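You operate a simulated robot arm through the tools that you are given. There is no shell and no other tool. Be economical: measure what you need, move in short steps, check, and stop when the job is done.

You are at the controls of a simulated robot arm. One attempt, no reset.

TASK
Switch the mat switch on. Then fetch the small orange block from the top of the small white table and set it on the corner end of the wooden desk. Then put the small tin marked "glue" from the top of the wide table on the open bay of the air tower. Then take the blue bottle and leave it on top of the teal plate on the top of the wide table. Then take the white heel block and put it on the blue framed sheet. Then put the short blue pad on the drawer end of the long workbench. Then take the grey foot form and put it on the free half of the steel table. Then fetch the white foam block that says "H72" from the top of the wide table and set it in the inside the teal drawer. Then pull the drying cabinet door open. Do these in the order given. Set down upright: blue bottle, white heel block, short blue pad.

Only the result counts: the job must be done as asked and must still hold three seconds after the hand-in. Knocking over, shifting, dropping, spilling or breaking anything else fails it. Flat cloth is picked up by pressing the open fingertips on it (5 to 10 N) and closing them slowly along it; thin cloth reads only 2 to 8 mm in the jaws.

THE ROBOT
A 6-joint arm with a two-finger gripper on a trunk, on a base that drives. Base frame: it is fixed to the floor where the robot stands at the start and does not move with it; the origin is under the middle of the robot, x ahead of it, y to its left, z up. Readings come in mm, rad, newtons and seconds.
With the tool pointing down near the work surface it reaches from about 100 to 700 mm from the robot's upright axis, wherever it stands. Its first joint turns from -2.897 to 2.897 rad. Places, roughly: blue bottle (5x5x16 cm) [-2200, -300, 900]; blue framed sheet [-750, -4000, 1000]; corner end of the wooden desk (16x32 cm) [980, 180, 800]; drawer end of the long workbench (24x28 cm) [-3100, -3580, 920]; drying cabinet door [-8200, -4900, 900]; free half of the steel table [-300, -3200, 900]; grey foot form [-3250, -2000, 750]; inside the teal drawer [-3200, 100, 800]; mat switch [500, 200, 700]; open bay of the air tower [-6500, -700, 400]; short blue pad (11x5x6 cm) [-2500, -1800, 900]; small orange block (6x9x4 cm) [1000, -500, 800]; small tin [-2250, -500, 750]; teal plate [-2000, -500, 750]; white foam block [-4250, -1500, 750]; white heel block [-2250, -1000, 1000]. Payload 2.45 kg.
Tool frame: the origin (TCP) lies between the finger pads and is the grasp point; the fingertips stand 26 mm ahead of it; z points along the fingers, y is the line along which they close. The gripper opens to 96 mm. The gripper's body begins 69 mm behind the TCP.
Orientation is told as [roll, pitch, yaw] about the base's x, y, z axes, in that order, counted from this pose: with the fingers straight down and closing along the base's y, the tool's x points along the base's -x, its y along +y and its z along -z.

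THE INTERFACE
- The arm moves only by the tool move_arm. Its argument "increments" is a list of rows, each an object of numbers (a shift or turn left out is 0, a gripper value left out holds the last): "x", "y", "z": the shift along the base's x, y, z in mm; "rx", "ry", "rz": the turn, a rotation vector about the base's x, y, z in rad; "grip": the finger opening in mm, from 0 to 96. In form: [{"x": .., "y": .., "z": .., "rx": .., "ry": .., "rz": .., "grip": ..}, ...]. A call has 1 to 20 rows; each row shifts and turns the commanded pose from where the row before left it. A row lasts 0.2 s, in which the tool goes at most 50 mm and 0.15 rad; a call with a longer step from one row to the next is refused whole, and so is a gripper value outside its range. Where a pose cannot be reached the arm comes as near as it can. A force on the tool above 40 N (or 10 N above the force at the start of the call, whichever is more), or a blocked arm, ends the call early, and 0.2 s more pass. The fingers move at their own pace and stop on an object; they squeeze with about 21 N. The grip force told is the motor's: it shows also when the fingers shut on nothing. Time passes only in rows, and 0.2 s behind the last, so rows that do not move let the fingers close. It gives the time, the measured TCP pose, the force on the tool (base axes), the opening and the grip force at its end, in the units of the frame above (readings bear some noise), with the torque about the TCP (base axes, N m) and any sound that the robot's microphone picked up.
- Cameras (640 x 400 px; columns grow to the right, rows downward): "scene" is now at [30.8, 120.1, 1150.1]; the picture's right is [-0.30, -0.96, 0.00], its down [-0.30, 0.09, -0.95] and it looks along [0.91, -0.28, -0.31] (base axes); focal length 272 px, centre (320, 200). "wrist" rides on the gripper at [82, 3, -98] in the tool frame; the picture's right is [-0.04, 1.00, 0.00], its down [-0.73, -0.03, -0.68] and it looks along [-0.68, -0.03, 0.73] (tool axes); focal length 256 px, centre (320, 200). There is no depth. A picture from a camera that has moved, and an enlarged one, comes with that camera's place and axes in the base frame and with its lens. The place of the scene camera against the robot may be out by one fixed shift of up to 12 mm in any direction.
- camera(camera): a new picture of that camera. It takes no simulated time.
- move_column(by): slides the trunk up (or, below 0, down) by that many mm; the arm and the scene camera ride with it, the base frame stays. It gives what a move gives, with no picture.
- roll_base(legs): drives the robot by 1 to 6 legs, each [ahead, turn to the left] in mm and rad, along the robot's own axes; the way and the turn of a leg run together, so that a leg with both is an arc; at most 1500 mm and 3.142 rad a leg. The arm and the cameras ride along, it lands a little off, and it stops where it bumps. It gives what a move gives.
- pan_tilt(pan, tilt): turns the head with the scene camera to pan (to the left, within 2.705 rad either way) and tilt (down, from -0.506 to 1.204), counted from straight ahead of the robot. It gives what a move gives.
- zoom(camera, box): a new picture of the part [left, top, right, bottom] of that camera's present view, enlarged. It takes no simulated time.
- hand_in(): hands the job in; it is judged then, once.

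Work in short steps. Places have to be worked out from the pictures, the camera data and where the tool is seen: move nearer, look again, correct. Check each grasp and each placing, and mend what went wrong. You have 483 turns and 236 pictures in all, those below and enlarged ones among them. Open the gripper and draw the arm clear of the work before you hand the job in, unless the task says otherwise; then end with one line.

The tools are called after "Request:" by a JSON object that holds its "name" and its "arguments". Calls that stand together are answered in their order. move_arm: Moves the arm, as the interface text tells. Its arguments: {"type":"object","properties":{"increments":{"type":"array"}},"required":["increments"]} The other tools are called the same way: move_column (by) slides the trunk up or down; roll_base (legs) drives the base; pan_tilt (pan, tilt) turns the head that bears the scene camera; camera (camera) takes a picture; zoom (camera, box) takes an enlarged picture of a part of a camera's view; hand_in () hands the job in.

At the start:

```text
clock: 0.0
tcp_pos: [364.9, -44.8, 1011.0]
orientation: [0.0, -0.001, -0.002]
force: [-0.3, 0.2, 0.0]
moment: [0.01, 0.02, 0.03]
finger_gap: 96.1
finger_force: 0.0
trunk travel left (down, up): [-150.0, 0.0]
robot x, y, heading: [-2.7, -1.5, 0.0]
head pan, tilt: [-0.3, 0.318]
```

scene: 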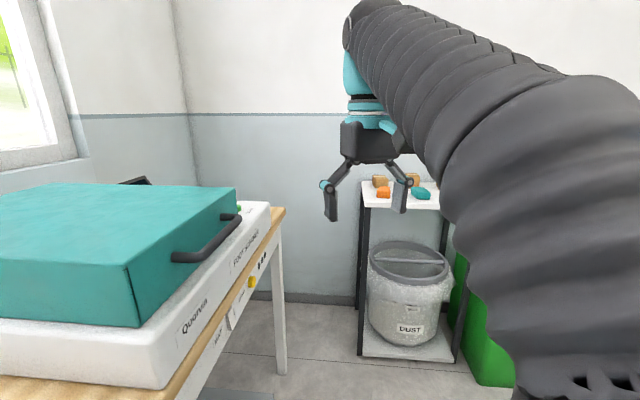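
wrist: 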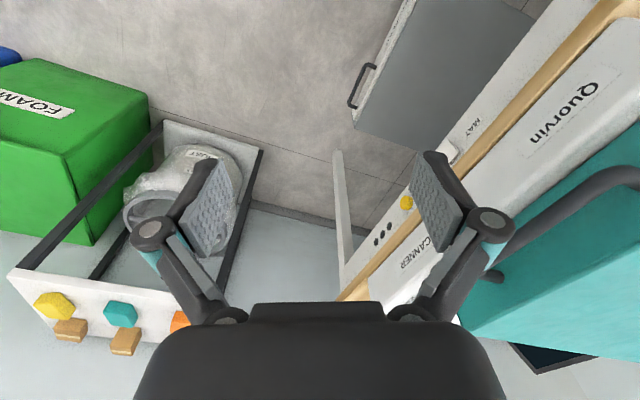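

I'll look at the desk front edge, where a "MAT" label seems to sit, and zoom in on it.

Request:
{"name": "zoom", "arguments": {"camera": "scene", "box": [160, 200, 320, 300]}}

Request:
{"name": "zoom", "arguments": {"camera": "wrist", "box": [340, 80, 540, 280]}}

Request:
{"name": "zoom", "arguments": {"camera": "scene", "box": [340, 160, 460, 235]}}

```text
4.00 times, centred on (240, 250) of scene
camera zoom: at [30.8, 120.1, 1150.1], right [-0.3, -0.96, 0.0], down [-0.3, 0.09, -0.95], along [0.91, -0.28, -0.31], focal length 1086 px, centre (640, 0)
```

zoom: 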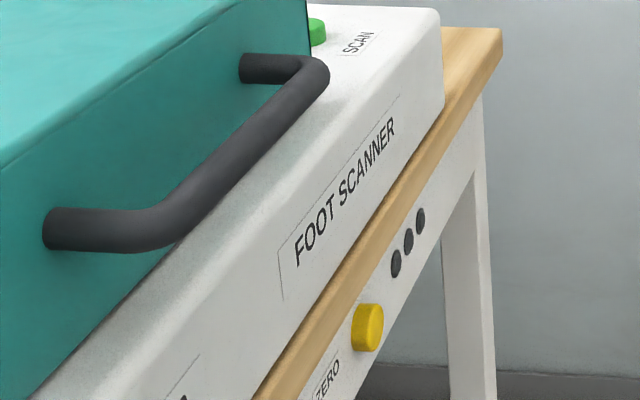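

```text
2.00 times, centred on (440, 180) of wrist
camera zoom: at [282.6, -42.3, 1109.5], right [0.04, 1.0, 0.0], down [0.73, -0.03, 0.68], along [0.68, -0.03, -0.73], focal length 512 px, centre (80, 240)
```

zoom: 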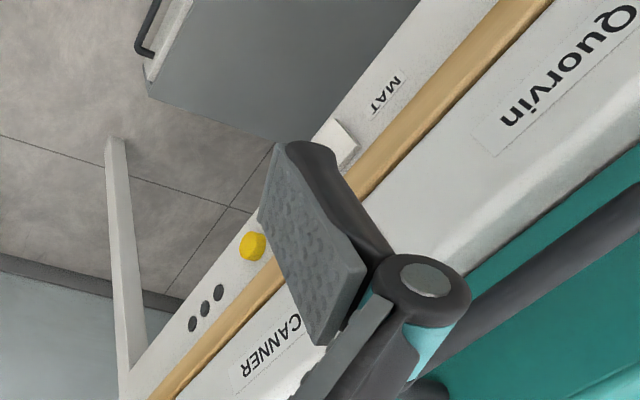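

```text
5.33 times, centred on (400, 198) of scene
camera zoom: at [30.8, 120.1, 1150.1], right [-0.3, -0.96, 0.0], down [-0.3, 0.09, -0.95], along [0.91, -0.28, -0.31], focal length 1449 px, centre (-107, 213)
```

zoom: 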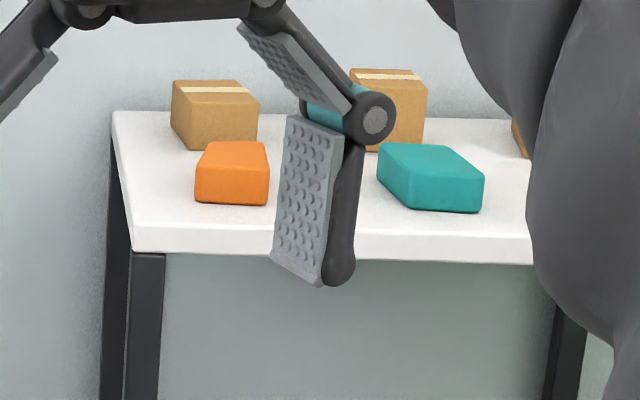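

The MAT switch is on the desk's front panel, left of the yellow knob at about (629,112,752). I'll turn the head to see the panel better.

Request:
{"name": "pan_tilt", "arguments": {"pan": 0.25, "tilt": 0.75}}

Request:
{"name": "camera", "arguments": {"camera": "scene"}}

```text
clock: 1.0
tcp_pos: [366.3, -45.1, 1010.9]
orientation: [-0.001, -0.003, -0.001]
force: [-0.4, 0.8, -0.1]
moment: [0.0, -0.01, -0.01]
finger_gap: 96.4
finger_force: 0.1
trunk travel left (down, up): [-150.0, 0.0]
robot x, y, heading: [0.4, -0.8, 0.002]
head pan, tilt: [0.25, 0.75]
```

```text
230 pictures are left
camera scene: at [22.1, 168.2, 1111.4], right [0.25, -0.97, 0.0], down [-0.66, -0.17, -0.73], along [0.71, 0.18, -0.68], focal length 272 px, centre (320, 200)
```

scene: 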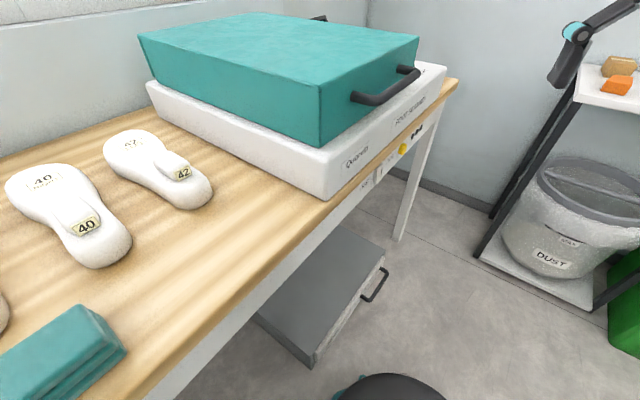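

The desk is rotated about -23° from x. I'll zoom on the switch from here.

Request:
{"name": "zoom", "arguments": {"camera": "scene", "box": [340, 120, 436, 180]}}

Request:
{"name": "zoom", "arguments": {"camera": "wrist", "box": [380, 120, 508, 200]}}

```text
6.67 times, centred on (388, 150) of scene
camera zoom: at [22.1, 168.2, 1111.4], right [0.25, -0.97, 0.0], down [-0.66, -0.17, -0.73], along [0.71, 0.18, -0.68], focal length 1811 px, centre (-133, 533)
```

zoom: 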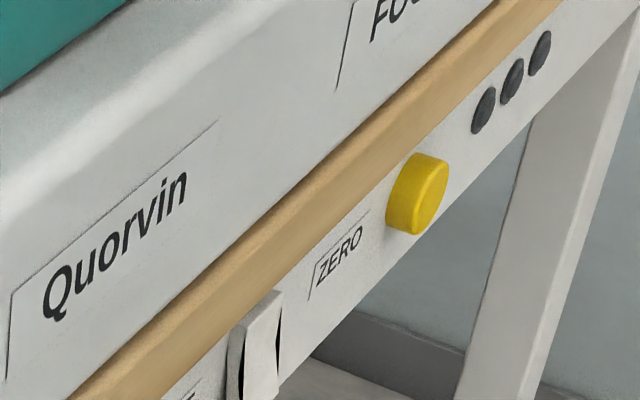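

```text
5.00 times, centred on (444, 160) of wrist
camera zoom: at [282.6, -42.3, 1109.5], right [0.04, 1.0, 0.0], down [0.73, -0.03, 0.68], along [0.68, -0.03, -0.73], focal length 1280 px, centre (-300, 400)
```

zoom: 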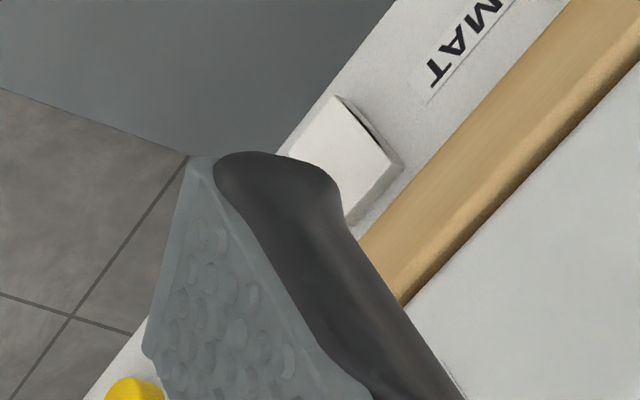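

The switch computes to roughly (523,161,748), with the panel facing (-0.4,-0.92). I'll turn the tool horizontal toward the panel, closed, at a standoff, so the wrist camera can view it.

Request:
{"name": "move_arm", "arguments": {"increments": [{"rz": -0.137, "grip": 0}, {"rz": -0.137}, {"rz": -0.137}, {"rx": 0.131, "ry": -0.0571}, {"rx": 0.131, "ry": -0.0571}, {"rx": 0.131, "ry": -0.0571}, {"rx": 0.131, "ry": -0.0571}, {"rx": 0.131, "ry": -0.0571}, {"rx": 0.131, "ry": -0.0571}, {"rx": 0.131, "ry": -0.0571}, {"rx": 0.131, "ry": -0.0571}, {"rx": 0.131, "ry": -0.0571}, {"rx": 0.131, "ry": -0.0571}, {"rx": 0.131, "ry": -0.0571}]}}

Request:
{"name": "camera", "arguments": {"camera": "wrist"}}

```text
clock: 4.0
tcp_pos: [366.3, -45.1, 1011.5]
orientation: [1.574, 0.0, -0.413]
force: [0.3, -0.1, 0.6]
moment: [0.04, 0.01, -0.03]
finger_gap: 0.1
finger_force: 20.5
trunk travel left (down, up): [-150.0, 0.0]
robot x, y, heading: [-0.5, 2.5, 0.0]
head pan, tilt: [0.25, 0.75]
```

```text
227 pictures are left
camera wrist: at [250.1, -103.1, 1014.6], right [0.03, -0.02, 1.0], down [0.4, -0.92, -0.03], along [0.92, 0.4, -0.02], focal length 256 px, centre (320, 200)
```

wrist: 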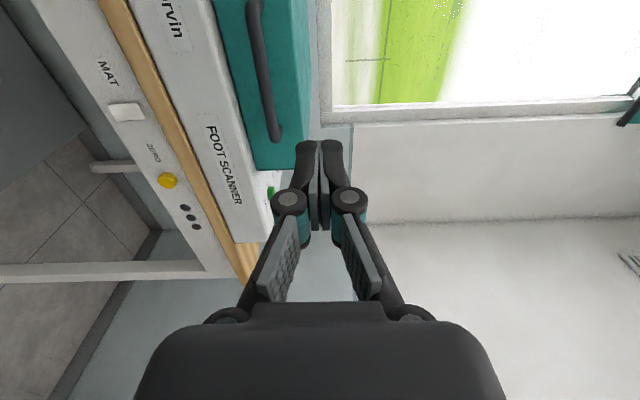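

The tool is now horizontal and the panel is visible; zooming on the rocker.

Request:
{"name": "zoom", "arguments": {"camera": "wrist", "box": [72, 50, 200, 130]}}

```text
5.00 times, centred on (136, 90) of wrist
camera zoom: at [250.1, -103.1, 1014.6], right [0.03, -0.02, 1.0], down [0.4, -0.92, -0.03], along [0.92, 0.4, -0.02], focal length 1280 px, centre (1240, 750)
```

zoom: 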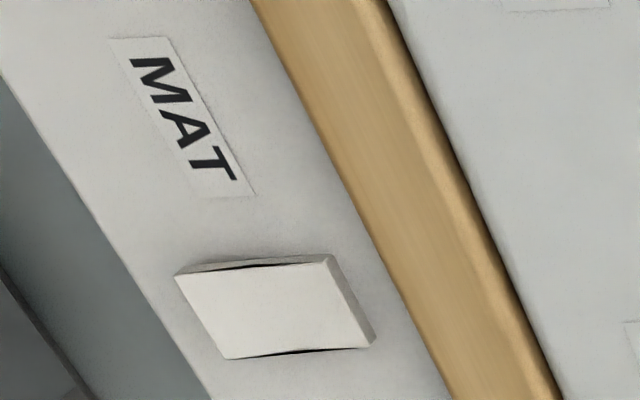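

The rocker tilts up/down and its bottom looks pressed, so I'll press its top half (z about 753). First I move to a standoff in front of it and check.

Request:
{"name": "move_arm", "arguments": {"increments": [{"x": 15.3, "y": 12.9, "z": -37}, {"x": 15.3, "y": 12.9, "z": -37}, {"x": 15.3, "y": 12.9, "z": -37}, {"x": 15.3, "y": 12.9, "z": -37}, {"x": 15.3, "y": 12.9, "z": -37}, {"x": 15.3, "y": 12.9, "z": -37}, {"x": 15.3, "y": 12.9, "z": -36}]}}

Request:
{"name": "camera", "arguments": {"camera": "wrist"}}

Request:
{"name": "camera", "arguments": {"camera": "scene"}}

```text
clock: 5.6
tcp_pos: [472.1, 46.1, 751.3]
orientation: [1.574, 0.0, -0.411]
force: [-1.1, -0.8, -0.8]
moment: [0.02, 0.01, 0.01]
finger_gap: 0.1
finger_force: 20.8
trunk travel left (down, up): [-150.0, 0.0]
robot x, y, heading: [-2.5, -1.1, 0.003]
head pan, tilt: [0.25, 0.75]
```

```text
225 pictures are left
camera wrist: at [357.7, -11.9, 756.1], right [0.04, -0.02, 1.0], down [0.4, -0.92, -0.03], along [0.92, 0.4, -0.03], focal length 256 px, centre (320, 200)
```

wrist: 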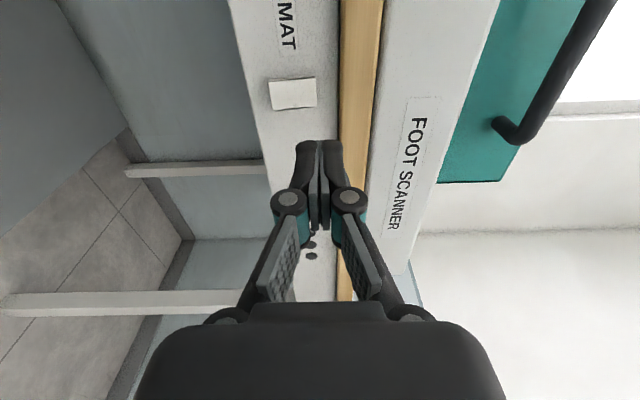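

```text
224 pictures are left
camera scene: at [21.7, 168.2, 1111.4], right [0.25, -0.97, 0.0], down [-0.66, -0.17, -0.73], along [0.71, 0.18, -0.68], focal length 272 px, centre (320, 200)
```

scene: 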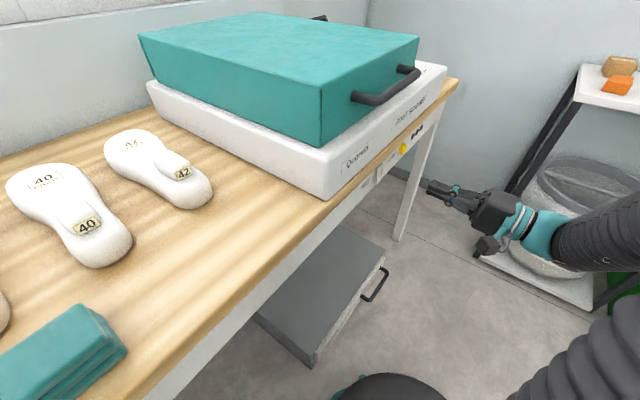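

Rocker spans about z 709–749, so I lower to z≈740 and advance toward its upper half, slow at the end.

Request:
{"name": "move_arm", "arguments": {"increments": [{"z": -11}, {"x": 12, "y": 27.5}, {"x": 12, "y": 27.5}, {"x": 4, "y": 9.2}, {"x": 3.2, "y": 7.3}]}}

Request:
{"name": "zoom", "arguments": {"camera": "wrist", "box": [200, 60, 440, 210]}}

```text
clock: 6.8
tcp_pos: [502.6, 117.9, 741.0]
orientation: [1.572, 0.0, -0.412]
force: [0.1, 0.5, -0.4]
moment: [0.0, 0.01, -0.01]
finger_gap: 0.0
finger_force: 20.7
trunk travel left (down, up): [-150.0, 0.0]
robot x, y, heading: [3.8, -3.8, -0.003]
head pan, tilt: [0.25, 0.75]
```

```text
2.67 times, centred on (320, 135) of wrist
camera zoom: at [388.5, 59.2, 744.8], right [0.04, -0.02, 1.0], down [0.4, -0.92, -0.03], along [0.92, 0.4, -0.03], focal length 683 px, centre (320, 373)
```

zoom: 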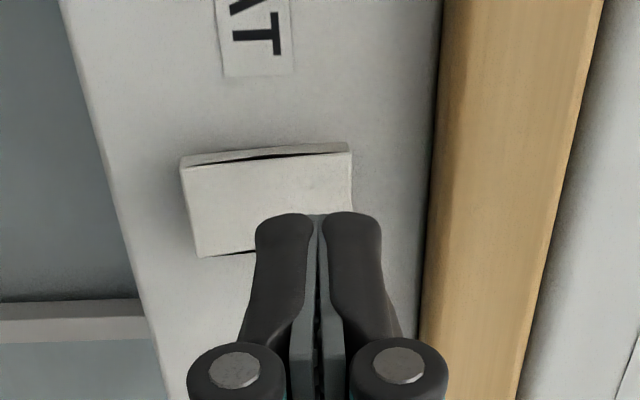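

I'll zoom closer to determine which end of the rocker sticks out before pressing.

Request:
{"name": "zoom", "arguments": {"camera": "wrist", "box": [256, 90, 352, 165]}}

```text
5.33 times, centred on (304, 128) of wrist
camera zoom: at [388.5, 59.2, 744.8], right [0.04, -0.02, 1.0], down [0.4, -0.92, -0.03], along [0.92, 0.4, -0.03], focal length 1365 px, centre (405, 587)
```

zoom: 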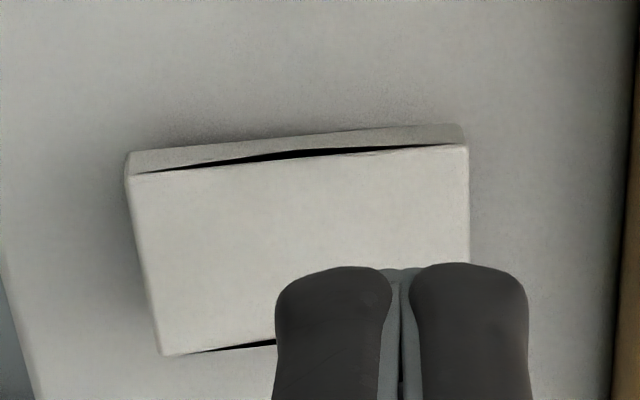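

The slope comparison with the label suggests the bottom end may protrude; checking from the head camera with a strong zoom.

Request:
{"name": "zoom", "arguments": {"camera": "scene", "box": [364, 160, 396, 180]}}

```text
16.00 times, centred on (380, 170) of scene
camera zoom: at [22.1, 168.2, 1111.3], right [0.25, -0.97, 0.0], down [-0.66, -0.17, -0.73], along [0.71, 0.18, -0.68], focal length 4346 px, centre (-640, 680)
```

zoom: 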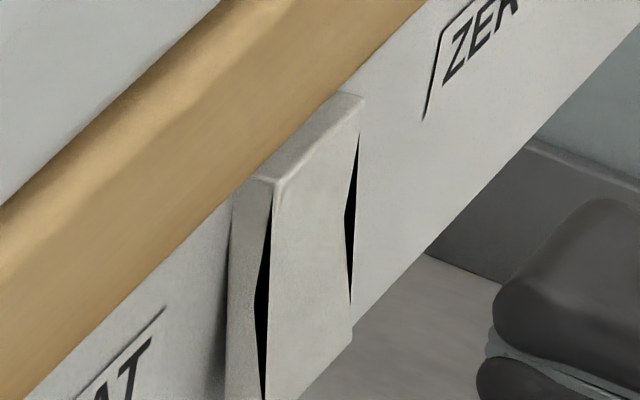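

Request:
{"name": "zoom", "arguments": {"camera": "scene", "box": [360, 164, 400, 189]}}

```text
16.00 times, centred on (380, 176) of scene
camera zoom: at [22.1, 168.2, 1111.3], right [0.25, -0.97, 0.0], down [-0.66, -0.17, -0.73], along [0.71, 0.18, -0.68], focal length 4346 px, centre (-640, 576)
```

zoom: 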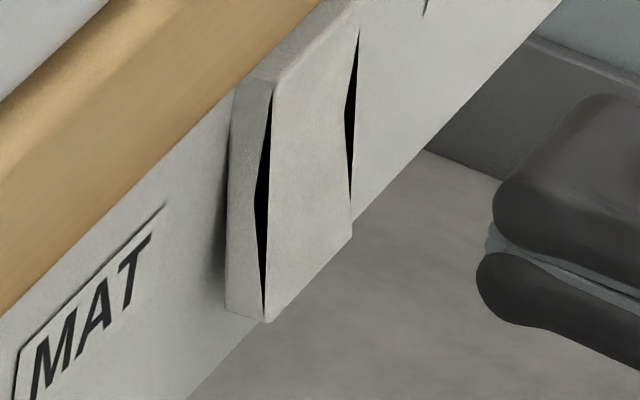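

Both views show the rocker's bottom sticking out, with the top already in, so toggling means pressing the bottom half (z≈717). I lower and press there.

Request:
{"name": "move_arm", "arguments": {"increments": [{"z": -24}, {"x": 2, "y": 4.6}, {"x": 2, "y": 4.6}, {"x": 1.6, "y": 3.7}, {"x": 1.2, "y": 2.8}, {"x": 1.2, "y": 2.8}, {"x": 1.2, "y": 2.8}]}}

Request:
{"name": "zoom", "arguments": {"camera": "wrist", "box": [256, 90, 352, 165]}}

```text
clock: 8.4
tcp_pos: [512.8, 138.5, 718.3]
orientation: [1.573, 0.0, -0.414]
force: [0.3, -0.5, -0.2]
moment: [-0.01, 0.0, 0.0]
finger_gap: 0.0
finger_force: 21.3
trunk travel left (down, up): [-150.0, 0.0]
robot x, y, heading: [-1.0, 0.1, -0.003]
head pan, tilt: [0.25, 0.75]
```

```text
5.33 times, centred on (304, 128) of wrist
camera zoom: at [397.7, 80.9, 721.5], right [0.04, -0.02, 1.0], down [0.4, -0.92, -0.03], along [0.92, 0.4, -0.03], focal length 1365 px, centre (405, 587)
```

zoom: 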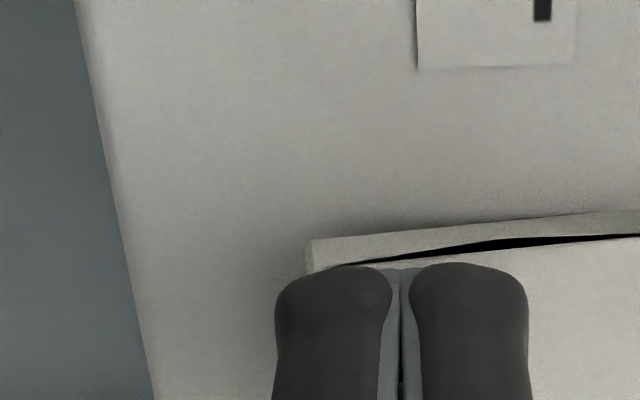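

Aligned on the lower half, not yet in contact; continuing to push slowly.

Request:
{"name": "move_arm", "arguments": {"increments": [{"x": 1.2, "y": 2.8}, {"x": 1.2, "y": 2.8}, {"x": 1.2, "y": 2.8}, {"x": 1.2, "y": 2.8}, {"x": 1.2, "y": 2.8}]}}

Request:
{"name": "zoom", "arguments": {"camera": "wrist", "box": [256, 90, 352, 165]}}

```text
clock: 9.4
tcp_pos: [516.6, 147.2, 717.6]
orientation: [1.571, 0.004, -0.416]
force: [-11.1, -19.1, 1.3]
moment: [0.14, -0.08, 0.27]
finger_gap: 0.0
finger_force: 21.4
trunk travel left (down, up): [-150.0, 0.0]
robot x, y, heading: [0.3, 0.3, -0.007]
head pan, tilt: [0.25, 0.75]
stopped in row 5: the force on the tool passed its limit at 48 N (the readings are from after the stop); the commanded pose is now the measured one
```

```text
5.33 times, centred on (304, 128) of wrist
camera zoom: at [401.0, 89.3, 721.1], right [0.04, -0.02, 1.0], down [0.4, -0.92, -0.03], along [0.92, 0.4, -0.03], focal length 1365 px, centre (405, 587)
```

zoom: 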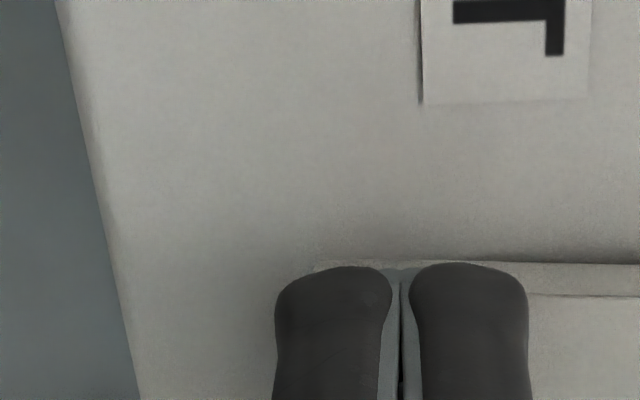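

Strong contact and the rocker's slope changed. I back off and verify.

Request:
{"name": "move_arm", "arguments": {"increments": [{"x": -12, "y": -27.5}, {"x": -12, "y": -27.5}, {"x": -16, "y": -36.7}]}}

Request:
{"name": "zoom", "arguments": {"camera": "scene", "box": [360, 164, 400, 189]}}

```text
clock: 10.2
tcp_pos: [476.3, 54.1, 716.5]
orientation: [1.571, 0.003, -0.414]
force: [-1.5, 0.7, 0.0]
moment: [0.01, -0.02, 0.01]
finger_gap: 0.0
finger_force: 21.0
trunk travel left (down, up): [-150.0, 0.0]
robot x, y, heading: [-2.2, -3.3, -0.002]
head pan, tilt: [0.25, 0.75]
```

```text
16.00 times, centred on (380, 176) of scene
camera zoom: at [22.5, 168.2, 1111.3], right [0.24, -0.97, 0.0], down [-0.66, -0.17, -0.73], along [0.71, 0.18, -0.68], focal length 4346 px, centre (-640, 576)
```

zoom: 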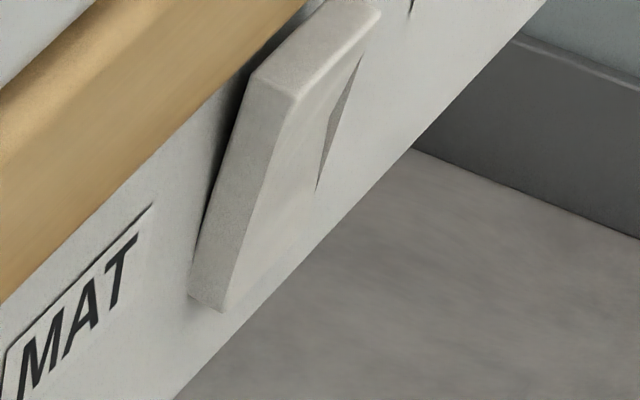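

The rocker flipped: switch toggled. Now I raise the arm and turn the tool straight down again, for travelling.

Request:
{"name": "move_arm", "arguments": {"increments": [{"x": -18, "y": -16, "z": 45}, {"x": -18, "y": -16, "z": 45}, {"x": -18, "y": -16, "z": 45}, {"x": -18, "y": -16, "z": 45}, {"x": -18, "y": -16, "z": 45}, {"x": -20, "y": -16, "z": 45, "rx": -0.131, "ry": 0.0571}, {"z": 24, "rx": -0.131, "ry": 0.0571}, {"rx": -0.131, "ry": 0.0571}, {"rx": -0.131, "ry": 0.0571}, {"rx": -0.131, "ry": 0.0571}, {"rx": -0.131, "ry": 0.0571}, {"rx": -0.131, "ry": 0.0571}, {"rx": -0.131, "ry": 0.0571}, {"rx": -0.131, "ry": 0.0571}, {"rx": -0.131, "ry": 0.0571}, {"rx": -0.131, "ry": 0.0571, "grip": 96}, {"rz": 0.137}, {"rz": 0.137}, {"rz": 0.137}]}}

Request:
{"name": "roll_base", "arguments": {"legs": [[0, -0.36], [510, 0], [0, 0.36]]}}

Request:
{"name": "pan_tilt", "arguments": {"pan": 0.0, "tilt": 0.7}}

Request:
{"name": "camera", "arguments": {"camera": "scene"}}

Request:
{"name": "camera", "arguments": {"camera": "wrist"}}

```text
refused: row 1 steps farther than a row can; nothing moved
```

```text
clock: 15.4
tcp_pos: [953.8, -126.2, 717.3]
orientation: [1.572, 0.004, -0.416]
force: [-0.3, 0.0, -0.7]
moment: [0.0, -0.04, 0.0]
finger_gap: 0.0
finger_force: 20.8
trunk travel left (down, up): [-150.0, 0.0]
robot x, y, heading: [477.7, -177.1, -0.004]
head pan, tilt: [0.25, 0.75]
```

```text
clock: 16.2
tcp_pos: [954.4, -126.7, 717.9]
orientation: [1.57, 0.003, -0.414]
force: [0.2, 0.2, -0.1]
moment: [-0.01, -0.02, -0.02]
finger_gap: 0.0
finger_force: 20.9
trunk travel left (down, up): [-150.0, 0.0]
robot x, y, heading: [478.1, -181.8, -0.004]
head pan, tilt: [0.0, 0.7]
```

```text
216 pictures are left
camera scene: at [504.6, -32.6, 1115.6], right [0.0, -1.0, 0.0], down [-0.64, 0.0, -0.76], along [0.76, 0.0, -0.64], focal length 272 px, centre (320, 200)
```

scene: 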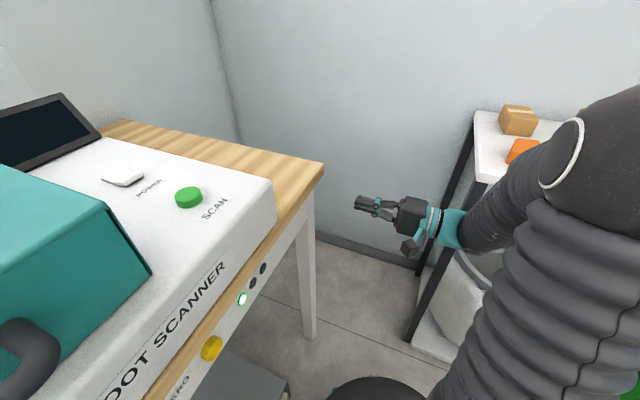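

```text
215 pictures are left
camera wrist: at [838.9, -183.9, 721.3], right [0.04, -0.02, 1.0], down [0.4, -0.92, -0.03], along [0.92, 0.4, -0.03], focal length 256 px, centre (320, 200)
```

wrist: 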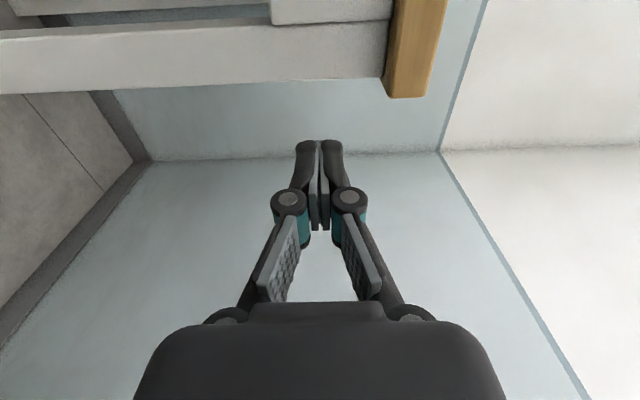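

A green lamp lights on the panel now: switch on. (My first call was refused, but the drive was clear.) I now raise the arm and turn the tool down.

Request:
{"name": "move_arm", "arguments": {"increments": [{"x": -18, "y": -16, "z": 40}, {"x": -18, "y": -16, "z": 40}, {"x": -18, "y": -16, "z": 40}, {"x": -18, "y": -16, "z": 40}, {"x": -18, "y": -16, "z": 40}, {"z": 40}, {"z": 40, "rx": -0.131, "ry": 0.0571}, {"rx": -0.131, "ry": 0.0571}, {"rx": -0.131, "ry": 0.0571}, {"rx": -0.131, "ry": 0.0571}, {"rx": -0.131, "ry": 0.0571}, {"rx": -0.131, "ry": 0.0571}, {"rx": -0.131, "ry": 0.0571}, {"rx": -0.131, "ry": 0.0571}, {"rx": -0.131, "ry": 0.0571}, {"rx": -0.131, "ry": 0.0571}, {"rx": -0.131, "ry": 0.0571, "grip": 96}, {"rz": 0.137}, {"rz": 0.137}, {"rz": 0.137}]}}

Request:
{"name": "camera", "arguments": {"camera": "scene"}}

Request:
{"name": "camera", "arguments": {"camera": "wrist"}}

```text
clock: 20.4
tcp_pos: [864.8, -205.6, 996.9]
orientation: [0.001, -0.001, 0.001]
force: [0.1, -0.5, 0.0]
moment: [0.0, -0.01, 0.05]
finger_gap: 96.5
finger_force: 0.0
trunk travel left (down, up): [-150.0, 0.0]
robot x, y, heading: [473.6, -175.2, -0.009]
head pan, tilt: [0.0, 0.7]
```

```text
214 pictures are left
camera scene: at [504.6, -32.6, 1115.6], right [0.0, -1.0, 0.0], down [-0.64, 0.0, -0.76], along [0.76, 0.0, -0.64], focal length 272 px, centre (320, 200)
```

scene: 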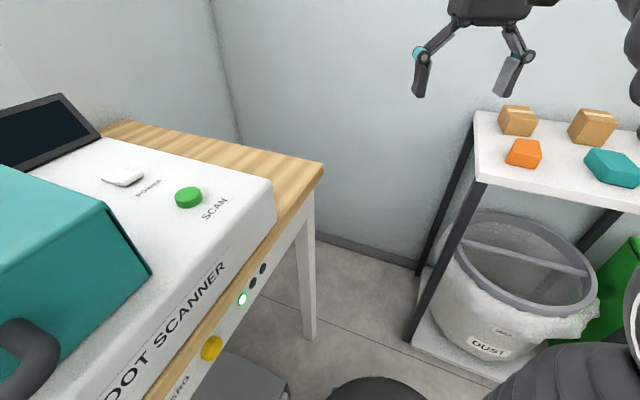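

```text
213 pictures are left
camera wrist: at [781.3, -203.3, 1096.0], right [0.04, 1.0, 0.0], down [0.73, -0.03, 0.68], along [0.68, -0.03, -0.73], focal length 256 px, centre (320, 200)
```

wrist: 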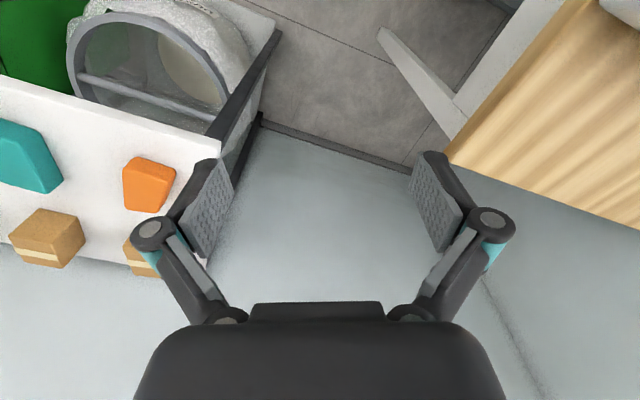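

I judge the orange block's top centre at about (985,-440,~830). I move above it and look down through the wrist camera.

Request:
{"name": "move_arm", "arguments": {"increments": [{"x": 18, "y": -39, "z": -7}, {"x": 18, "y": -39, "z": -7}, {"x": 18, "y": -39, "z": -7}, {"x": 18, "y": -39, "z": -7}, {"x": 18, "y": -39, "z": -7}, {"x": 18, "y": -39, "z": -7}]}}

Request:
{"name": "camera", "arguments": {"camera": "wrist"}}

Request:
{"name": "camera", "arguments": {"camera": "scene"}}

```text
clock: 21.8
tcp_pos: [970.3, -438.2, 952.9]
orientation: [-0.002, -0.004, -0.003]
force: [-0.6, 0.8, 0.0]
moment: [-0.05, -0.05, 0.05]
finger_gap: 96.0
finger_force: 0.1
trunk travel left (down, up): [-150.0, 0.0]
robot x, y, heading: [478.0, -180.4, -0.0]
head pan, tilt: [0.0, 0.7]
```

```text
212 pictures are left
camera wrist: at [887.8, -435.0, 1051.4], right [0.04, 1.0, 0.0], down [0.73, -0.03, 0.68], along [0.68, -0.03, -0.73], focal length 256 px, centre (320, 200)
```

wrist: 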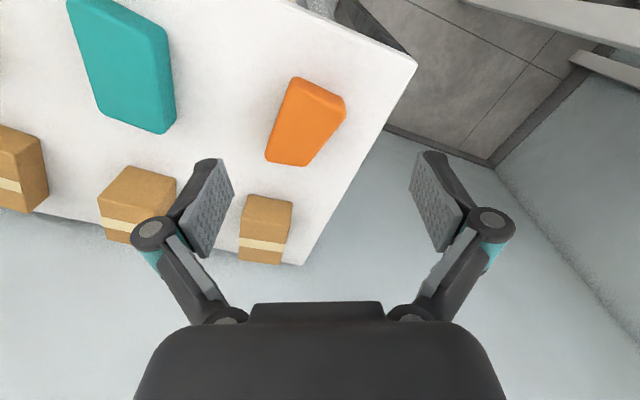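

```text
211 pictures are left
camera scene: at [504.3, -32.4, 1115.5], right [0.0, -1.0, 0.0], down [-0.64, 0.0, -0.77], along [0.77, 0.0, -0.64], focal length 272 px, centre (320, 200)
```

scene: 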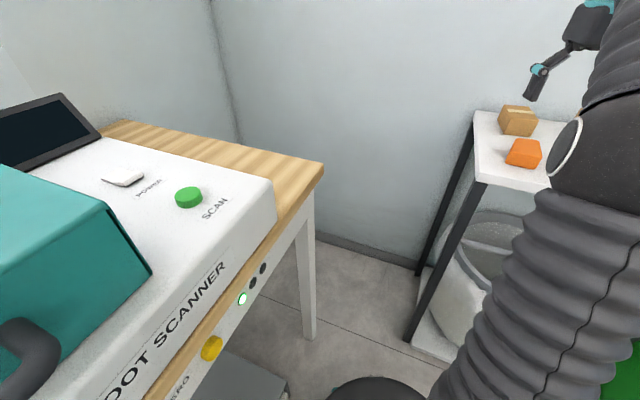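

Request:
{"name": "zoom", "arguments": {"camera": "wrist", "box": [240, 65, 400, 165]}}

```text
4.00 times, centred on (320, 115) of wrist
camera zoom: at [887.8, -435.0, 1051.4], right [0.04, 1.0, 0.0], down [0.73, -0.03, 0.68], along [0.68, -0.03, -0.73], focal length 1024 px, centre (320, 540)
```

zoom: 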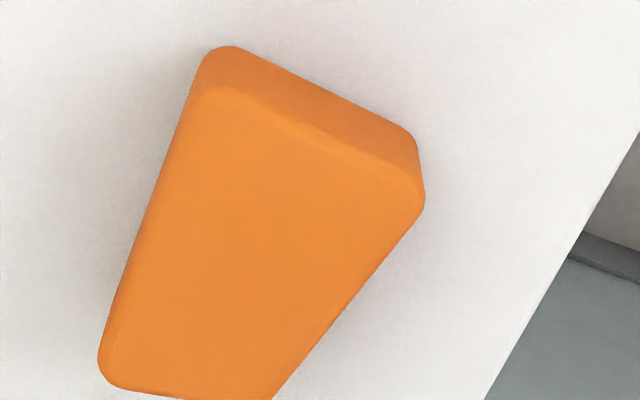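

Computed block centre ≈(1003,-457), short axis along (0.47,0.88), table z≈795. I align above it, turn -0.48, lower part way and check.

Request:
{"name": "move_arm", "arguments": {"increments": [{"x": 8, "y": -5, "rz": -0.12}, {"x": 8, "y": -5, "rz": -0.12}, {"x": 8, "y": -5, "rz": -0.12}, {"x": 9, "y": -4, "rz": -0.12}, {"z": -30}, {"z": -30}]}}

Request:
{"name": "camera", "arguments": {"camera": "wrist"}}

```text
clock: 23.2
tcp_pos: [1005.1, -460.9, 894.1]
orientation: [-0.001, -0.003, -0.483]
force: [0.3, -0.8, -0.2]
moment: [-0.01, -0.03, 0.0]
finger_gap: 95.8
finger_force: 0.0
trunk travel left (down, up): [-150.0, 0.0]
robot x, y, heading: [477.2, -181.8, -0.009]
head pan, tilt: [0.0, 0.7]
```

```text
209 pictures are left
camera wrist: at [933.3, -418.7, 993.3], right [0.5, 0.87, 0.0], down [0.63, -0.37, 0.68], along [0.59, -0.34, -0.73], focal length 256 px, centre (320, 200)
```

wrist: 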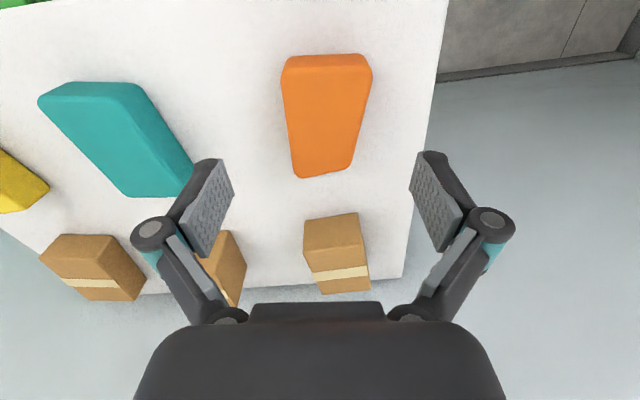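

Well aligned; a small shift (-4,+6), then descend to TCP z≈831 and close.

Request:
{"name": "move_arm", "arguments": {"increments": [{"x": -4, "y": 6, "z": -25}, {"z": -25}, {"z": -8}, {"z": -5}, {"grip": 40}, {"grip": 40}, {"grip": 40}]}}

```text
clock: 24.8
tcp_pos: [999.5, -453.1, 832.9]
orientation: [-0.002, -0.003, -0.484]
force: [0.7, -0.5, 2.4]
moment: [0.0, -0.07, -0.03]
finger_gap: 53.7
finger_force: 21.2
trunk travel left (down, up): [-150.0, 0.0]
robot x, y, heading: [477.9, -177.5, -0.003]
head pan, tilt: [0.0, 0.7]
```

Gripped at 53.7 mm. I lift and check.

Request:
{"name": "move_arm", "arguments": {"increments": [{"z": 15}, {"z": 30}, {"z": 45}, {"z": 45}]}}

Request:
{"name": "camera", "arguments": {"camera": "wrist"}}

Request:
{"name": "pan_tilt", "arguments": {"pan": 0.3, "tilt": 0.6}}

Request:
{"name": "camera", "arguments": {"camera": "scene"}}

```text
clock: 25.8
tcp_pos: [997.9, -450.9, 960.4]
orientation: [-0.001, -0.005, -0.483]
force: [-0.6, -0.2, -0.3]
moment: [-0.04, 0.01, -0.02]
finger_gap: 53.3
finger_force: 20.4
out of reach, approached as far as the arm can: row 4
trunk travel left (down, up): [-150.0, 0.0]
robot x, y, heading: [475.0, -181.1, -0.002]
head pan, tilt: [0.0, 0.7]
```

```text
208 pictures are left
camera wrist: at [925.4, -410.2, 1059.0], right [0.5, 0.87, 0.0], down [0.63, -0.36, 0.68], along [0.59, -0.34, -0.73], focal length 256 px, centre (320, 200)
```

wrist: 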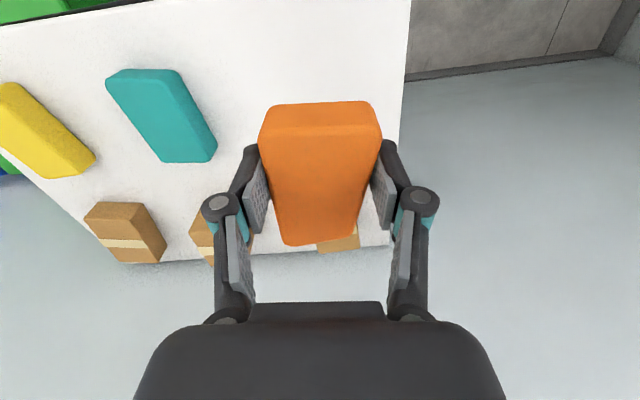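

```text
clock: 26.6
tcp_pos: [997.9, -451.1, 959.9]
orientation: [-0.002, -0.007, -0.484]
force: [1.3, 0.1, -0.1]
moment: [-0.01, -0.02, 0.0]
finger_gap: 53.7
finger_force: 21.3
trunk travel left (down, up): [-150.0, 0.0]
robot x, y, heading: [474.3, -180.2, -0.003]
head pan, tilt: [0.3, 0.6]
```

```text
207 pictures are left
camera scene: at [504.3, -6.7, 1124.2], right [0.29, -0.96, 0.0], down [-0.54, -0.17, -0.82], along [0.79, 0.24, -0.57], focal length 272 px, centre (320, 200)
```

scene: 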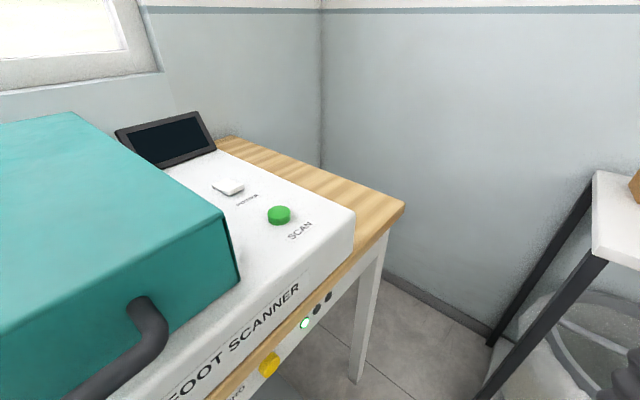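

Block is held. The desk's end strip (scanner edge to desk end, ~153 mm wide) has a target around (984,127). I carry the block over there at height.

Request:
{"name": "move_arm", "arguments": {"increments": [{"x": -3, "y": 45}, {"x": -3, "y": 45}, {"x": -3, "y": 45}, {"x": -3, "y": 45}, {"x": -3, "y": 45}, {"x": -3, "y": 45}, {"y": 45}, {"y": 45}, {"y": 45}, {"y": 45}, {"y": 45}, {"y": 45}, {"y": 38}]}}

Request:
{"name": "camera", "arguments": {"camera": "wrist"}}

Request:
{"name": "camera", "arguments": {"camera": "scene"}}

```text
clock: 29.4
tcp_pos: [979.7, 126.7, 957.2]
orientation: [0.003, -0.005, -0.481]
force: [0.1, 0.1, -0.1]
moment: [0.04, 0.0, 0.01]
finger_gap: 53.4
finger_force: 21.1
out of reach, approached as far as the arm can: row 13
trunk travel left (down, up): [-150.0, 0.0]
robot x, y, heading: [476.7, -177.1, -0.004]
head pan, tilt: [0.3, 0.6]
```

```text
206 pictures are left
camera wrist: at [907.4, 167.4, 1055.3], right [0.5, 0.87, 0.0], down [0.63, -0.37, 0.68], along [0.59, -0.34, -0.73], focal length 256 px, centre (320, 200)
```

wrist: 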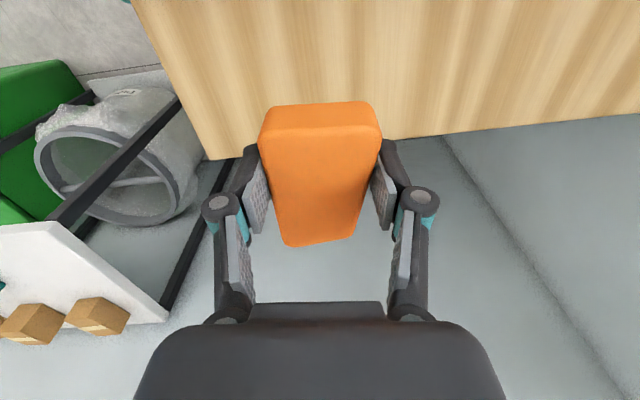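

```text
205 pictures are left
camera scene: at [504.1, -6.6, 1124.2], right [0.29, -0.96, 0.0], down [-0.54, -0.17, -0.83], along [0.79, 0.24, -0.56], focal length 272 px, centre (320, 200)
```

scene: 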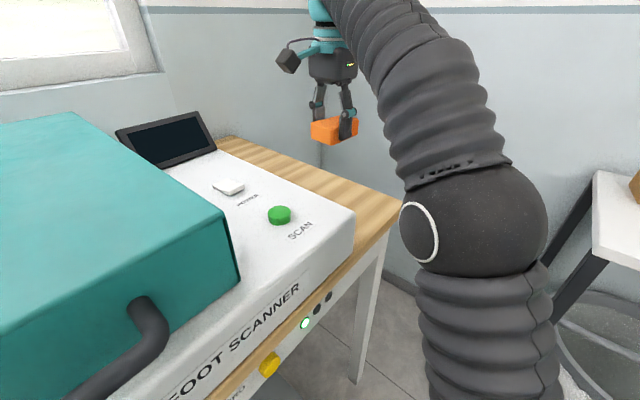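

Desk top ≈795 mm; the block sits ~76 mm from the desk end, centred in the strip. I lower to just above contact, then slowly.

Request:
{"name": "move_arm", "arguments": {"increments": [{"z": -40}, {"z": -40}, {"z": -25}, {"z": -6}, {"z": -3}, {"z": -3}, {"z": -3}]}}

Request:
{"name": "camera", "arguments": {"camera": "scene"}}

```text
clock: 31.0
tcp_pos: [978.4, 125.9, 837.4]
orientation: [-0.001, -0.002, -0.482]
force: [0.8, -0.7, -0.7]
moment: [-0.01, 0.0, 0.01]
finger_gap: 53.5
finger_force: 21.2
trunk travel left (down, up): [-150.0, 0.0]
robot x, y, heading: [476.8, -180.2, -0.0]
head pan, tilt: [0.3, 0.6]
```

```text
204 pictures are left
camera scene: at [504.2, -6.3, 1124.2], right [0.29, -0.96, 0.0], down [-0.54, -0.17, -0.82], along [0.79, 0.24, -0.57], focal length 272 px, centre (320, 200)
```

scene: 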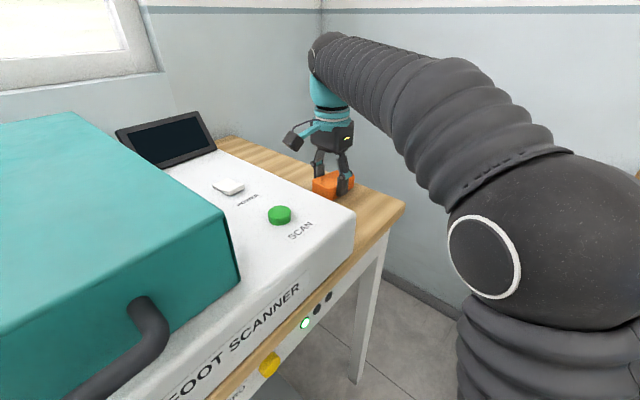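

Still no contact; continuing down in 2 mm steps.

Request:
{"name": "move_arm", "arguments": {"increments": [{"z": -2}, {"z": -2}, {"z": -1}, {"z": -1}, {"z": -1}]}}

Request:
{"name": "zoom", "arguments": {"camera": "scene", "box": [280, 140, 376, 200]}}

```text
clock: 32.2
tcp_pos: [978.9, 126.6, 831.4]
orientation: [0.0, -0.003, -0.484]
force: [2.7, 1.4, 14.8]
moment: [0.13, 0.1, -0.07]
finger_gap: 53.7
finger_force: 20.8
trunk travel left (down, up): [-150.0, 0.0]
robot x, y, heading: [476.7, -182.1, -0.004]
head pan, tilt: [0.3, 0.6]
```

```text
6.67 times, centred on (328, 170) of scene
camera zoom: at [503.8, -6.7, 1124.4], right [0.29, -0.96, 0.0], down [-0.54, -0.17, -0.83], along [0.79, 0.24, -0.56], focal length 1811 px, centre (267, 400)
```

zoom: 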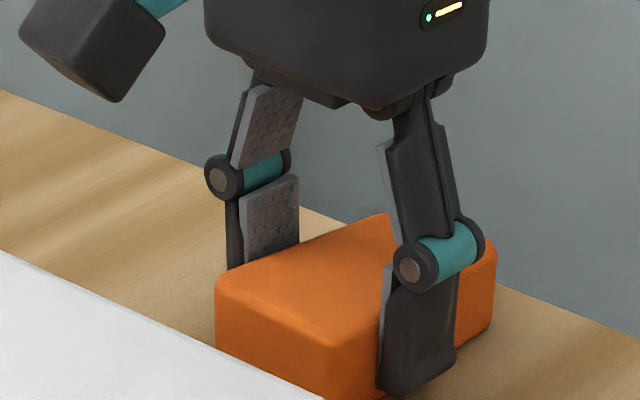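

Contact at z 831 (15 N): the block rests on the desk. Release and lift.

Request:
{"name": "move_arm", "arguments": {"increments": [{"z": 0.5, "grip": 70}, {"grip": 90}, {"grip": 90}, {"z": 20}, {"z": 40}, {"z": 40}]}}

Request:
{"name": "camera", "arguments": {"camera": "wrist"}}

Request:
{"name": "camera", "arguments": {"camera": "scene"}}

```text
clock: 33.6
tcp_pos: [978.8, 126.5, 930.8]
orientation: [-0.002, -0.002, -0.481]
force: [-0.7, 0.0, -0.3]
moment: [0.03, -0.01, 0.04]
finger_gap: 90.2
finger_force: 0.0
trunk travel left (down, up): [-150.0, 0.0]
robot x, y, heading: [479.1, -179.6, -0.005]
head pan, tilt: [0.3, 0.6]
```

```text
202 pictures are left
camera wrist: at [906.9, 167.0, 1029.1], right [0.5, 0.87, 0.0], down [0.64, -0.36, 0.68], along [0.59, -0.34, -0.73], focal length 256 px, centre (320, 200)
```

wrist: 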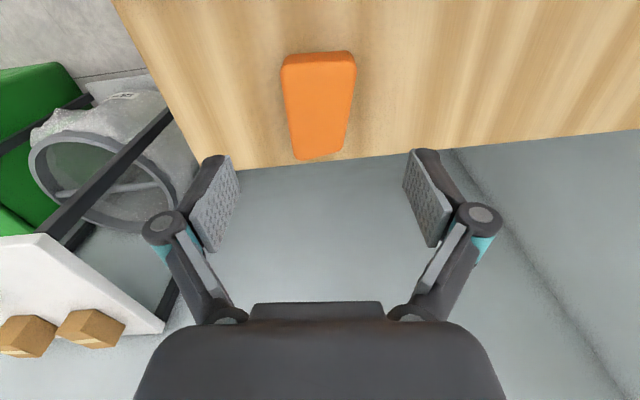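

```text
201 pictures are left
camera scene: at [504.3, -6.3, 1124.1], right [0.29, -0.96, 0.0], down [-0.54, -0.17, -0.82], along [0.79, 0.24, -0.57], focal length 272 px, centre (320, 200)
```

scene: 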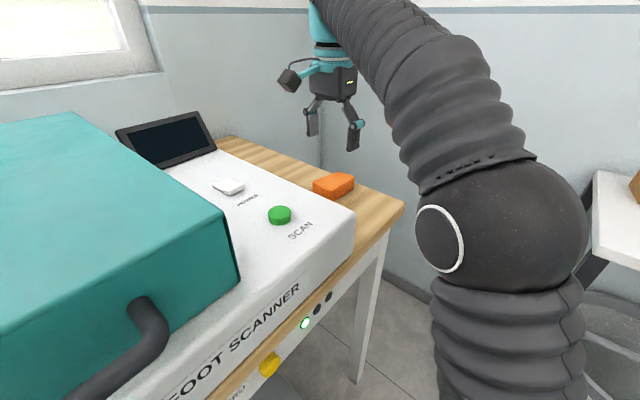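

Block placed, 29 mm inside the desk end. Now I retract the arm to a travel pose near the robot.

Request:
{"name": "move_arm", "arguments": {"increments": [{"x": -10, "y": -44, "z": 8, "rz": 0.12}, {"x": -10, "y": -44, "z": 8, "rz": 0.12}, {"x": -10, "y": -44, "z": 8, "rz": 0.12}, {"x": -15, "y": -44, "z": 8, "rz": 0.123}, {"x": -15, "y": -44, "z": 8}, {"x": -15, "y": -44, "z": 8}, {"x": -20, "y": -42, "z": 8}, {"x": -30, "y": -20, "z": 15}, {"x": -30, "y": -20, "z": 15}]}}

Request:
{"name": "pan_tilt", "arguments": {"pan": -2.6, "tilt": 0.25}}

Request:
{"name": "camera", "arguments": {"camera": "scene"}}

```text
clock: 35.6
tcp_pos: [822.1, -218.8, 1010.0]
orientation: [-0.002, -0.006, 0.001]
force: [0.5, 0.8, -0.2]
moment: [0.01, 0.03, 0.02]
finger_gap: 90.1
finger_force: 0.0
out of reach, approached as far as the arm can: row 9
trunk travel left (down, up): [-150.0, 0.0]
robot x, y, heading: [478.9, -181.5, 0.001]
head pan, tilt: [0.3, 0.6]
```

```text
clock: 38.1
tcp_pos: [822.8, -220.0, 1012.1]
orientation: [-0.004, -0.006, -0.001]
force: [0.6, -0.5, -0.3]
moment: [-0.06, 0.0, -0.02]
finger_gap: 90.0
finger_force: 0.0
trunk travel left (down, up): [-150.0, 0.0]
robot x, y, heading: [478.1, -183.6, -0.007]
head pan, tilt: [-2.601, 0.25]
```

```text
200 pictures are left
camera scene: at [339.5, -80.3, 1156.4], right [-0.51, 0.86, 0.0], down [0.21, 0.13, -0.97], along [-0.83, -0.5, -0.25], focal length 272 px, centre (320, 200)
```

scene: 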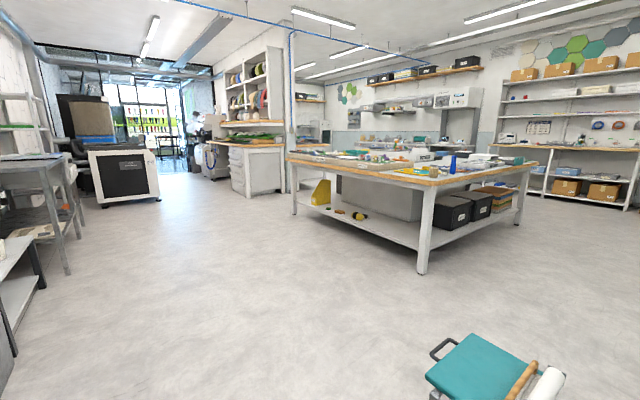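

The room view shows the wide table, rotated like the desk, its near long edge running roughly from (-1860,-400) to (-2630,-2300). I drive toward its near corner, stopping short to look.

Request:
{"name": "roll_base", "arguments": {"legs": [[0, -2.89], [950, 0], [900, 0], [0, -0.63]]}}

Request:
{"name": "pan_tilt", "arguments": {"pan": 0.0, "tilt": 0.45}}

Request:
{"name": "camera", "arguments": {"camera": "scene"}}

```text
clock: 41.7
tcp_pos: [580.5, -506.6, 1010.5]
orientation: [-0.003, -0.009, -1.136]
force: [-0.8, -0.4, -0.4]
moment: [0.0, -0.02, -0.03]
finger_gap: 89.9
finger_force: 0.0
trunk travel left (down, up): [-150.0, 0.0]
robot x, y, heading: [467.5, -177.9, -1.105]
head pan, tilt: [-2.601, 0.25]
stopped in leg 1: the robot was blocked; the commanded pose is now the measured one
```

```text
clock: 44.1
tcp_pos: [579.7, -507.1, 1010.7]
orientation: [-0.001, -0.006, -1.134]
force: [0.3, -0.4, 0.4]
moment: [0.04, 0.05, -0.01]
finger_gap: 90.0
finger_force: 0.0
trunk travel left (down, up): [-150.0, 0.0]
robot x, y, heading: [468.1, -180.3, -1.11]
head pan, tilt: [0.0, 0.45]
```

```text
199 pictures are left
camera scene: at [624.4, -147.1, 1137.8], right [-0.89, -0.45, 0.0], down [-0.2, 0.39, -0.9], along [0.4, -0.81, -0.44], focal length 272 px, centre (320, 200)
```

scene: 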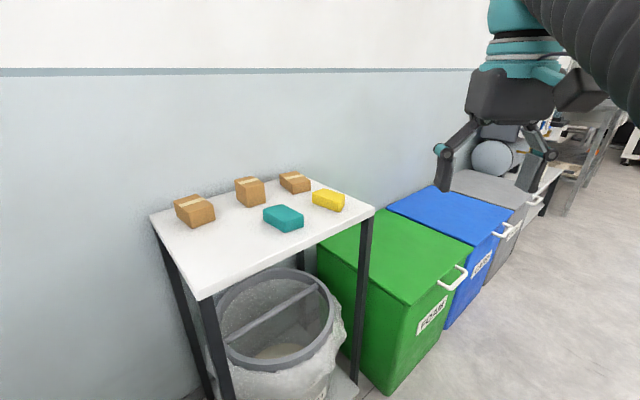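

The turn was blocked at heading -1.1. I look down on both sides to see what touches.

Request:
{"name": "pan_tilt", "arguments": {"pan": 2.3, "tilt": 0.9}}

Request:
{"name": "camera", "arguments": {"camera": "scene"}}

Request:
{"name": "pan_tilt", "arguments": {"pan": 0.8, "tilt": 1.1}}

Request:
{"name": "camera", "arguments": {"camera": "scene"}}

```text
clock: 46.2
tcp_pos: [581.4, -507.3, 1011.3]
orientation: [-0.002, -0.007, -1.133]
force: [0.9, 0.0, -0.3]
moment: [0.02, 0.01, -0.01]
finger_gap: 89.8
finger_force: 0.1
trunk travel left (down, up): [-150.0, 0.0]
robot x, y, heading: [469.7, -175.3, -1.106]
head pan, tilt: [2.3, 0.901]
```

```text
198 pictures are left
camera scene: at [611.0, 5.3, 1099.4], right [0.93, -0.37, 0.0], down [-0.29, -0.73, -0.62], along [0.23, 0.58, -0.78], focal length 272 px, centre (320, 200)
```

scene: 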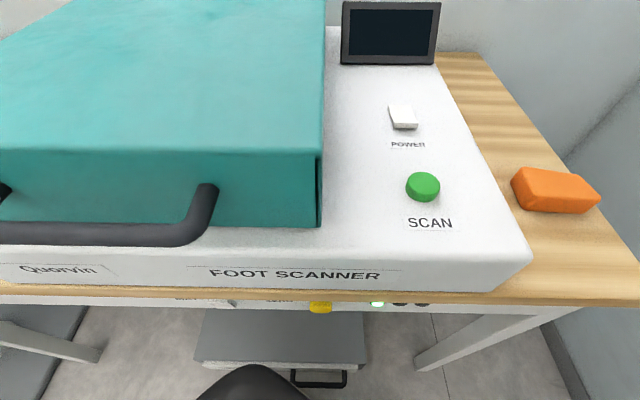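

```text
clock: 47.8
tcp_pos: [580.3, -507.6, 1010.7]
orientation: [-0.002, -0.007, -1.136]
force: [-0.1, -0.4, 0.5]
moment: [0.03, 0.0, 0.01]
finger_gap: 90.2
finger_force: 0.1
trunk travel left (down, up): [-150.0, 0.0]
robot x, y, heading: [466.9, -179.4, -1.103]
head pan, tilt: [0.799, 1.1]
```

```text
197 pictures are left
camera scene: at [643.4, -84.0, 1085.6], right [-0.3, -0.95, 0.0], down [-0.85, 0.27, -0.45], along [0.43, -0.14, -0.89], focal length 272 px, centre (320, 200)
```

scene: 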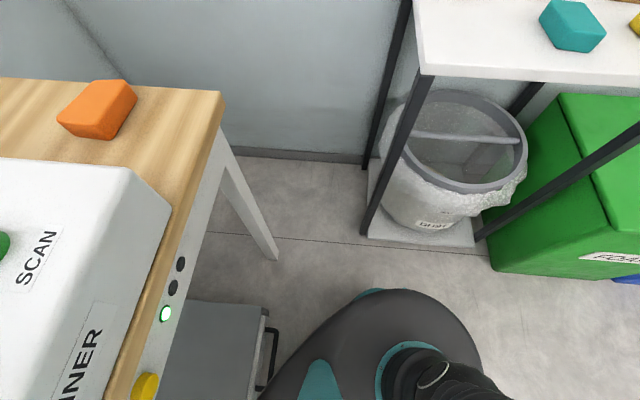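

The base's left side is touching the handle of the drawer unit under the desk. I turn slightly back, move ahead 150 mm into the free floor, then continue turning right.

Request:
{"name": "roll_base", "arguments": {"legs": [[0, 0.08], [150, 0], [0, -0.5]]}}

Request:
{"name": "zoom", "arguments": {"camera": "scene", "box": [0, 0, 640, 400]}}

```text
clock: 51.1
tcp_pos: [516.4, -652.8, 1010.4]
orientation: [-0.001, -0.006, -1.555]
force: [-0.9, 0.5, -0.1]
moment: [0.0, -0.03, 0.0]
finger_gap: 89.9
finger_force: 0.1
trunk travel left (down, up): [-150.0, 0.0]
robot x, y, heading: [545.4, -313.5, -1.524]
head pan, tilt: [0.799, 1.1]
```

```text
1.00 times, centred on (320, 200) of scene (not enlarged: the box is as wide or as high as the picture)
camera zoom: at [749.5, -293.2, 1085.6], right [-0.66, -0.75, 0.0], down [-0.67, 0.59, -0.45], along [0.34, -0.3, -0.89], focal length 272 px, centre (320, 200)
```

zoom: 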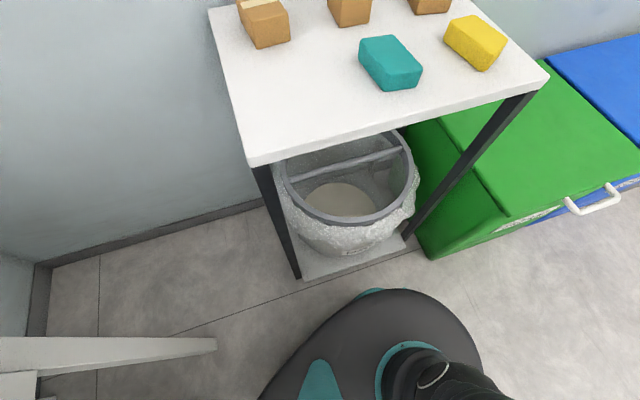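

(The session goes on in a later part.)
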